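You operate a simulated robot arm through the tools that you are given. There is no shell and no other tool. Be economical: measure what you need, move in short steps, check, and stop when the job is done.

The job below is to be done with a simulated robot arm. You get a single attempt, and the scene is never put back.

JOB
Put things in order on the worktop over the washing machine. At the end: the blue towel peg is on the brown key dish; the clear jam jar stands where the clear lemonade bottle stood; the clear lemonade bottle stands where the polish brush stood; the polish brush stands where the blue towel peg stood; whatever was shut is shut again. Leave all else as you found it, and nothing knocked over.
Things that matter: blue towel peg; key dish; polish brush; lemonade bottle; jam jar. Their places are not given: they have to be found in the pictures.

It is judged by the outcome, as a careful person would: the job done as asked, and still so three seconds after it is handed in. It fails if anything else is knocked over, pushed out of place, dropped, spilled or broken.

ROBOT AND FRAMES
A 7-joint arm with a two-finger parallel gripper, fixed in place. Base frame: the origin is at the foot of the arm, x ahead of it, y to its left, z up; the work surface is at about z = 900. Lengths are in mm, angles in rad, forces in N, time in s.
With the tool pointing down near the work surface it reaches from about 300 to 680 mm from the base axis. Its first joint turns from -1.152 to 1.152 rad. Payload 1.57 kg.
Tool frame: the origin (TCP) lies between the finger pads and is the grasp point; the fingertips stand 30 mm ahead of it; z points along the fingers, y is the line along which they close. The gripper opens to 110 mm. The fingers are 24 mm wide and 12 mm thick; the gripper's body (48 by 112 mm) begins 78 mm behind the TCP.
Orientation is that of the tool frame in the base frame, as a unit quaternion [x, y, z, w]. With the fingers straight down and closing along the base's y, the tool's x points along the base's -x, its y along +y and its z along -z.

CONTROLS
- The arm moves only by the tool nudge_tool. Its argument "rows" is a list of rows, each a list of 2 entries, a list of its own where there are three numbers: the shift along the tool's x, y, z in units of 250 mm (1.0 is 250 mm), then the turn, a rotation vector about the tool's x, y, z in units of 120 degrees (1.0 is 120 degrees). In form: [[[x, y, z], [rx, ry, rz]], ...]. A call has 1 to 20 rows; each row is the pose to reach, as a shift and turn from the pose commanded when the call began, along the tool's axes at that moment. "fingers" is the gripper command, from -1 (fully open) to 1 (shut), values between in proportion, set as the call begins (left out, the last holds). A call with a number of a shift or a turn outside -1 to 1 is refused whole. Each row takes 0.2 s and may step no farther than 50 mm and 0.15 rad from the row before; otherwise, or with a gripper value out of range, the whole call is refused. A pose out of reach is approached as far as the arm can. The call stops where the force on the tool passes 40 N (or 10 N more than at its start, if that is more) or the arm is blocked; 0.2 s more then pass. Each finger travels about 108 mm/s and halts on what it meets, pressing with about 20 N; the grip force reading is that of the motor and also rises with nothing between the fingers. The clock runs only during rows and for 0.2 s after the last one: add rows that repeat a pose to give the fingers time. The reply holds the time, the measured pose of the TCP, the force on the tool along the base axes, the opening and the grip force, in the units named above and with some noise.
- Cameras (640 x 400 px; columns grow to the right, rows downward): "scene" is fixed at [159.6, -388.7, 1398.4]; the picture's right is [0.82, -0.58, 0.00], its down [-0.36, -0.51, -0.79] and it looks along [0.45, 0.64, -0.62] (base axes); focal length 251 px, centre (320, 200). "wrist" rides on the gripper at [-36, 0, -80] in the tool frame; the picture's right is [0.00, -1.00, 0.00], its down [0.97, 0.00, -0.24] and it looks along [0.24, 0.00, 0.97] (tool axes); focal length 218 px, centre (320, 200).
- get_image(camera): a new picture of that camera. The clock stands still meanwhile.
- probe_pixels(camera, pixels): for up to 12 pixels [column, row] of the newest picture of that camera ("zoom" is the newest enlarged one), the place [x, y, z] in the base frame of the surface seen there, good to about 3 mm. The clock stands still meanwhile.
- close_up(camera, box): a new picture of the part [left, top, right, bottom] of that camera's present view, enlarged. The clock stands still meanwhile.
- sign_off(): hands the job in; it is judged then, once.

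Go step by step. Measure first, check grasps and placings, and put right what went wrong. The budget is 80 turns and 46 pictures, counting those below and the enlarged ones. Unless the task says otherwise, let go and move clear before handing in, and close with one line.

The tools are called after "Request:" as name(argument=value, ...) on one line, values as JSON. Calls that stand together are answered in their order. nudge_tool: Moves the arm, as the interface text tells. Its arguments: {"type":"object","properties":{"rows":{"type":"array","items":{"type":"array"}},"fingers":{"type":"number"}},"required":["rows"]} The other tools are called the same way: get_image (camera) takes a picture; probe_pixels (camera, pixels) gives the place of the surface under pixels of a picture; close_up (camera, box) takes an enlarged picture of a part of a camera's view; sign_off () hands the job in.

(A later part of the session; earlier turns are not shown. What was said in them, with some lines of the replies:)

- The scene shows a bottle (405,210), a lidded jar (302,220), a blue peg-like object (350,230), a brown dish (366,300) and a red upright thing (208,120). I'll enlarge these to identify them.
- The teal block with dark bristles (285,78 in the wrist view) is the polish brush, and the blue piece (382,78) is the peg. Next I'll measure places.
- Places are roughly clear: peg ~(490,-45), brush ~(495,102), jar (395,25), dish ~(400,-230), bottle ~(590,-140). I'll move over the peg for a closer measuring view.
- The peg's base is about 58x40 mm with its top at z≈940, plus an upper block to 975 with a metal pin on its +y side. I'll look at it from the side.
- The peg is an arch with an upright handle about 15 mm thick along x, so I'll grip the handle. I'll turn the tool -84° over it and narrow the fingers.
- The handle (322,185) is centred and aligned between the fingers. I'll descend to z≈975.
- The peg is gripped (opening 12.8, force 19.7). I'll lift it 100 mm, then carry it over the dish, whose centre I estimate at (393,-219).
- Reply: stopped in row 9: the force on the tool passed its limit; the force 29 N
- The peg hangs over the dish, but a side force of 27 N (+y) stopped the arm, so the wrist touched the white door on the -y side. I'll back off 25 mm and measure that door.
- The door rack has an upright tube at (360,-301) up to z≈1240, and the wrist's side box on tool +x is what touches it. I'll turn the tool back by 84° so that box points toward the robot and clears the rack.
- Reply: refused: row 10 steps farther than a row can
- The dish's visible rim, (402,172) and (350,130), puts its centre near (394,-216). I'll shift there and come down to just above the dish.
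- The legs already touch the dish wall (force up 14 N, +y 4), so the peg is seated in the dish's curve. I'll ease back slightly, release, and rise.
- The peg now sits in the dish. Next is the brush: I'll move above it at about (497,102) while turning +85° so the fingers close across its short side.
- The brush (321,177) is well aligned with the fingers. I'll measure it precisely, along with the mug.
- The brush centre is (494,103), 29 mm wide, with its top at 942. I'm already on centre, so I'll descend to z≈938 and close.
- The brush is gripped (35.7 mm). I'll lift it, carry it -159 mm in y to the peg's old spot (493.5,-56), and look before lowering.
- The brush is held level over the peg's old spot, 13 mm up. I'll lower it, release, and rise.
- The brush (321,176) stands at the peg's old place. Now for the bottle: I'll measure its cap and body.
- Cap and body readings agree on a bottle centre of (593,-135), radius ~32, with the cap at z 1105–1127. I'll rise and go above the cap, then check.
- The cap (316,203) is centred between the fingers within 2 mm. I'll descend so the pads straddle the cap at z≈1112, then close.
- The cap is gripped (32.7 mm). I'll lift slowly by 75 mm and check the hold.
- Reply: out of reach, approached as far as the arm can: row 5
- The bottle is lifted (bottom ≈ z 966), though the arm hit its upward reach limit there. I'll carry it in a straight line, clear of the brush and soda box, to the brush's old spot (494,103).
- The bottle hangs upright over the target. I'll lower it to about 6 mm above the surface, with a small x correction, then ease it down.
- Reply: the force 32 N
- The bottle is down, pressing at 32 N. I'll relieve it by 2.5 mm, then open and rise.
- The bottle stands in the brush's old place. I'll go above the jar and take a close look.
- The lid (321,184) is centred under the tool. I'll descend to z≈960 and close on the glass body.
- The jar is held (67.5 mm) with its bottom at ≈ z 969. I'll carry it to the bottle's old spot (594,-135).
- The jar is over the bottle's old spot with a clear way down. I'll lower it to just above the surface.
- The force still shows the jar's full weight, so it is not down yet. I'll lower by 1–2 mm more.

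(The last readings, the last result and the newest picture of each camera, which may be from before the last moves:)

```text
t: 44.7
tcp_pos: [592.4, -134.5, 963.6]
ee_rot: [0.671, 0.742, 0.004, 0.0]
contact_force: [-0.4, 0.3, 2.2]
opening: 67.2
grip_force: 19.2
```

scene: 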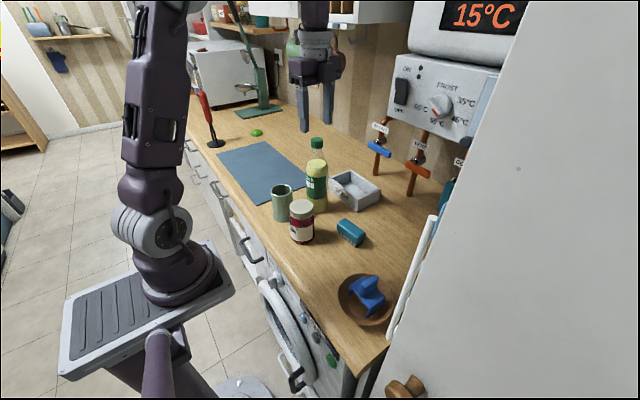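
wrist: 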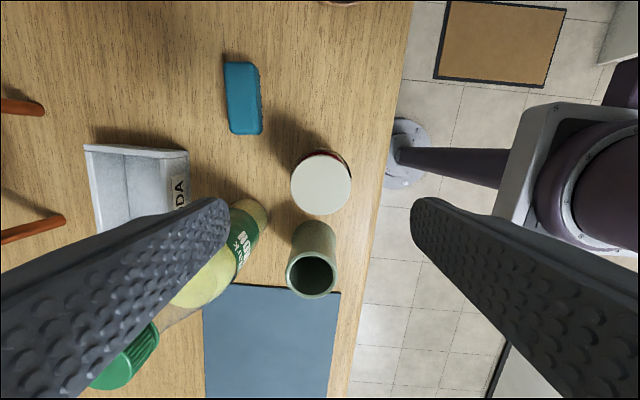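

The force has turned positive (2.2 N), so the jar is standing. I'll open, then rise straight up.

Request:
nudge_tool(rows=[[[0, 0, 0], [0, 0, 0]], [[0, 0, 0], [0, 0, 0]], [[0, 0, 0], [0, 0, 0]]], fingers=-0.7)

Request:
nudge_tool(rows=[[[0, 0, -0.12], [0, 0, 0]], [[0, 0, -0.3], [0, 0, 0]], [[0, 0, -0.48], [0, 0, 0]], [[0, 0, -0.66], [0, 0, 0]], [[0.0, -0.18, -0.74], [0, 0, 0]], [[0, -0.36, -0.8], [0, 0, 0]], [[0, -0.36, -0.8], [0, 0, 0]]])

Request:
get_image(camera="scene")

Request:
get_image(camera="wrist")

Request:
close_up(camera="scene", box=[260, 130, 460, 340])

```text
t: 45.5
tcp_pos: [593.1, -135.2, 963.5]
ee_rot: [0.671, 0.741, 0.004, 0.0]
contact_force: [0.2, -0.7, 0.0]
opening: 93.5
grip_force: 0.0
```

```text
t: 47.1
tcp_pos: [502.0, -145.1, 1164.6]
ee_rot: [0.671, 0.741, 0.003, -0.001]
contact_force: [0.9, 0.7, 0.2]
opening: 93.6
grip_force: 0.1
```

```text
11 pictures are left
```

scene: 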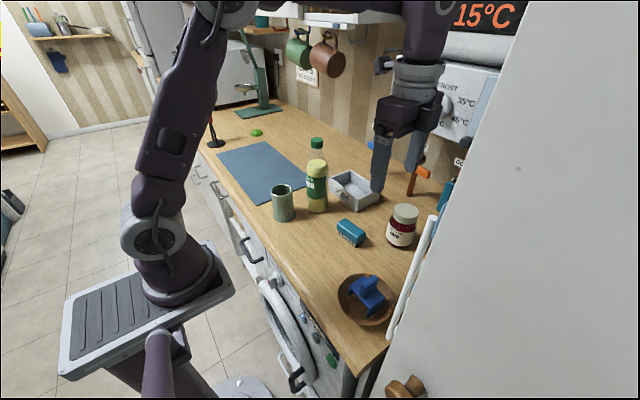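

```text
10 pictures are left
```

wrist: 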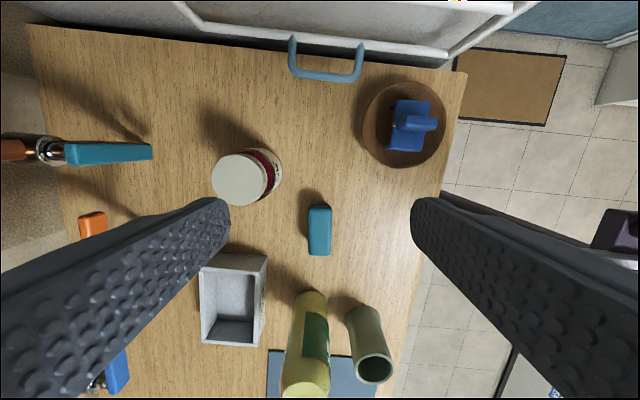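

```text
1.90 times, centred on (360, 235) of scene
```

zoom: 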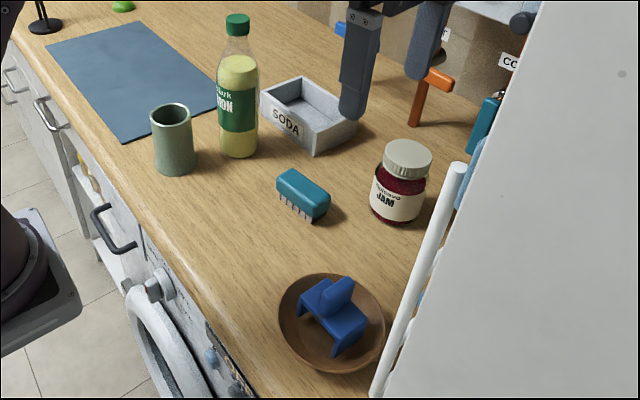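

All items stand upright: jar (403,228), bottle (317,185), brush (350,232), peg in dish (366,295). I'll check positions and that the door handle I brushed against hasn't moved.

Request:
probe_pixels(camera="wrist", pixels=[[240, 179], [212, 179], [267, 179], [297, 60], [358, 60], [328, 78], [320, 230], [405, 83], [445, 124], [363, 124], [405, 166], [260, 262]])

Request:
probe_pixels(camera="scene", pixels=[[432, 220], [420, 250], [400, 310], [390, 335], [317, 143], [310, 195], [324, 195], [500, 200], [395, 350], [425, 255], [318, 208], [408, 320]])

```text
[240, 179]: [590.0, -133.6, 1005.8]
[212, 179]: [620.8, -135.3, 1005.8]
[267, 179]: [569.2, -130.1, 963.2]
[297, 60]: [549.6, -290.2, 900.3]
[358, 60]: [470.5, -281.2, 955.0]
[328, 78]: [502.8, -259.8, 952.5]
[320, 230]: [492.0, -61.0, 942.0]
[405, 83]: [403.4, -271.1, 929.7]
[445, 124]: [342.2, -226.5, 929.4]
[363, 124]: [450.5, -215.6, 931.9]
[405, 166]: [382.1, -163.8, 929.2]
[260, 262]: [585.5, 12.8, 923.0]
```

```text
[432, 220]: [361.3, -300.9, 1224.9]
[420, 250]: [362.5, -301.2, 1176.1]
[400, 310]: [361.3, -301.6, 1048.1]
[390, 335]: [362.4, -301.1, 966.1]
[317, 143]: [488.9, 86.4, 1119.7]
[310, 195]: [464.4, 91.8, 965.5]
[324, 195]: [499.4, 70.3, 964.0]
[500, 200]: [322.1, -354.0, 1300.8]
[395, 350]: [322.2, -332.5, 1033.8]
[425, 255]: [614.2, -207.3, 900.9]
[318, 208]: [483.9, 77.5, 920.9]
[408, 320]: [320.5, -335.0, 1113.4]
```

Every reading matches its target, and the door readings match those taken before the touch, within noise. The gripper is open and clear, so I'm handing in.

Request:
sign_off()

```text
The job is handed in.
```

The job is handed in: the peg is on the key dish, the jar is where the bottle stood, the bottle is where the brush stood, and the brush is where the peg stood. While carrying the peg, the wrist touched the white door on the right, which measured unmoved afterwards. I opened nothing, so nothing needed shutting.
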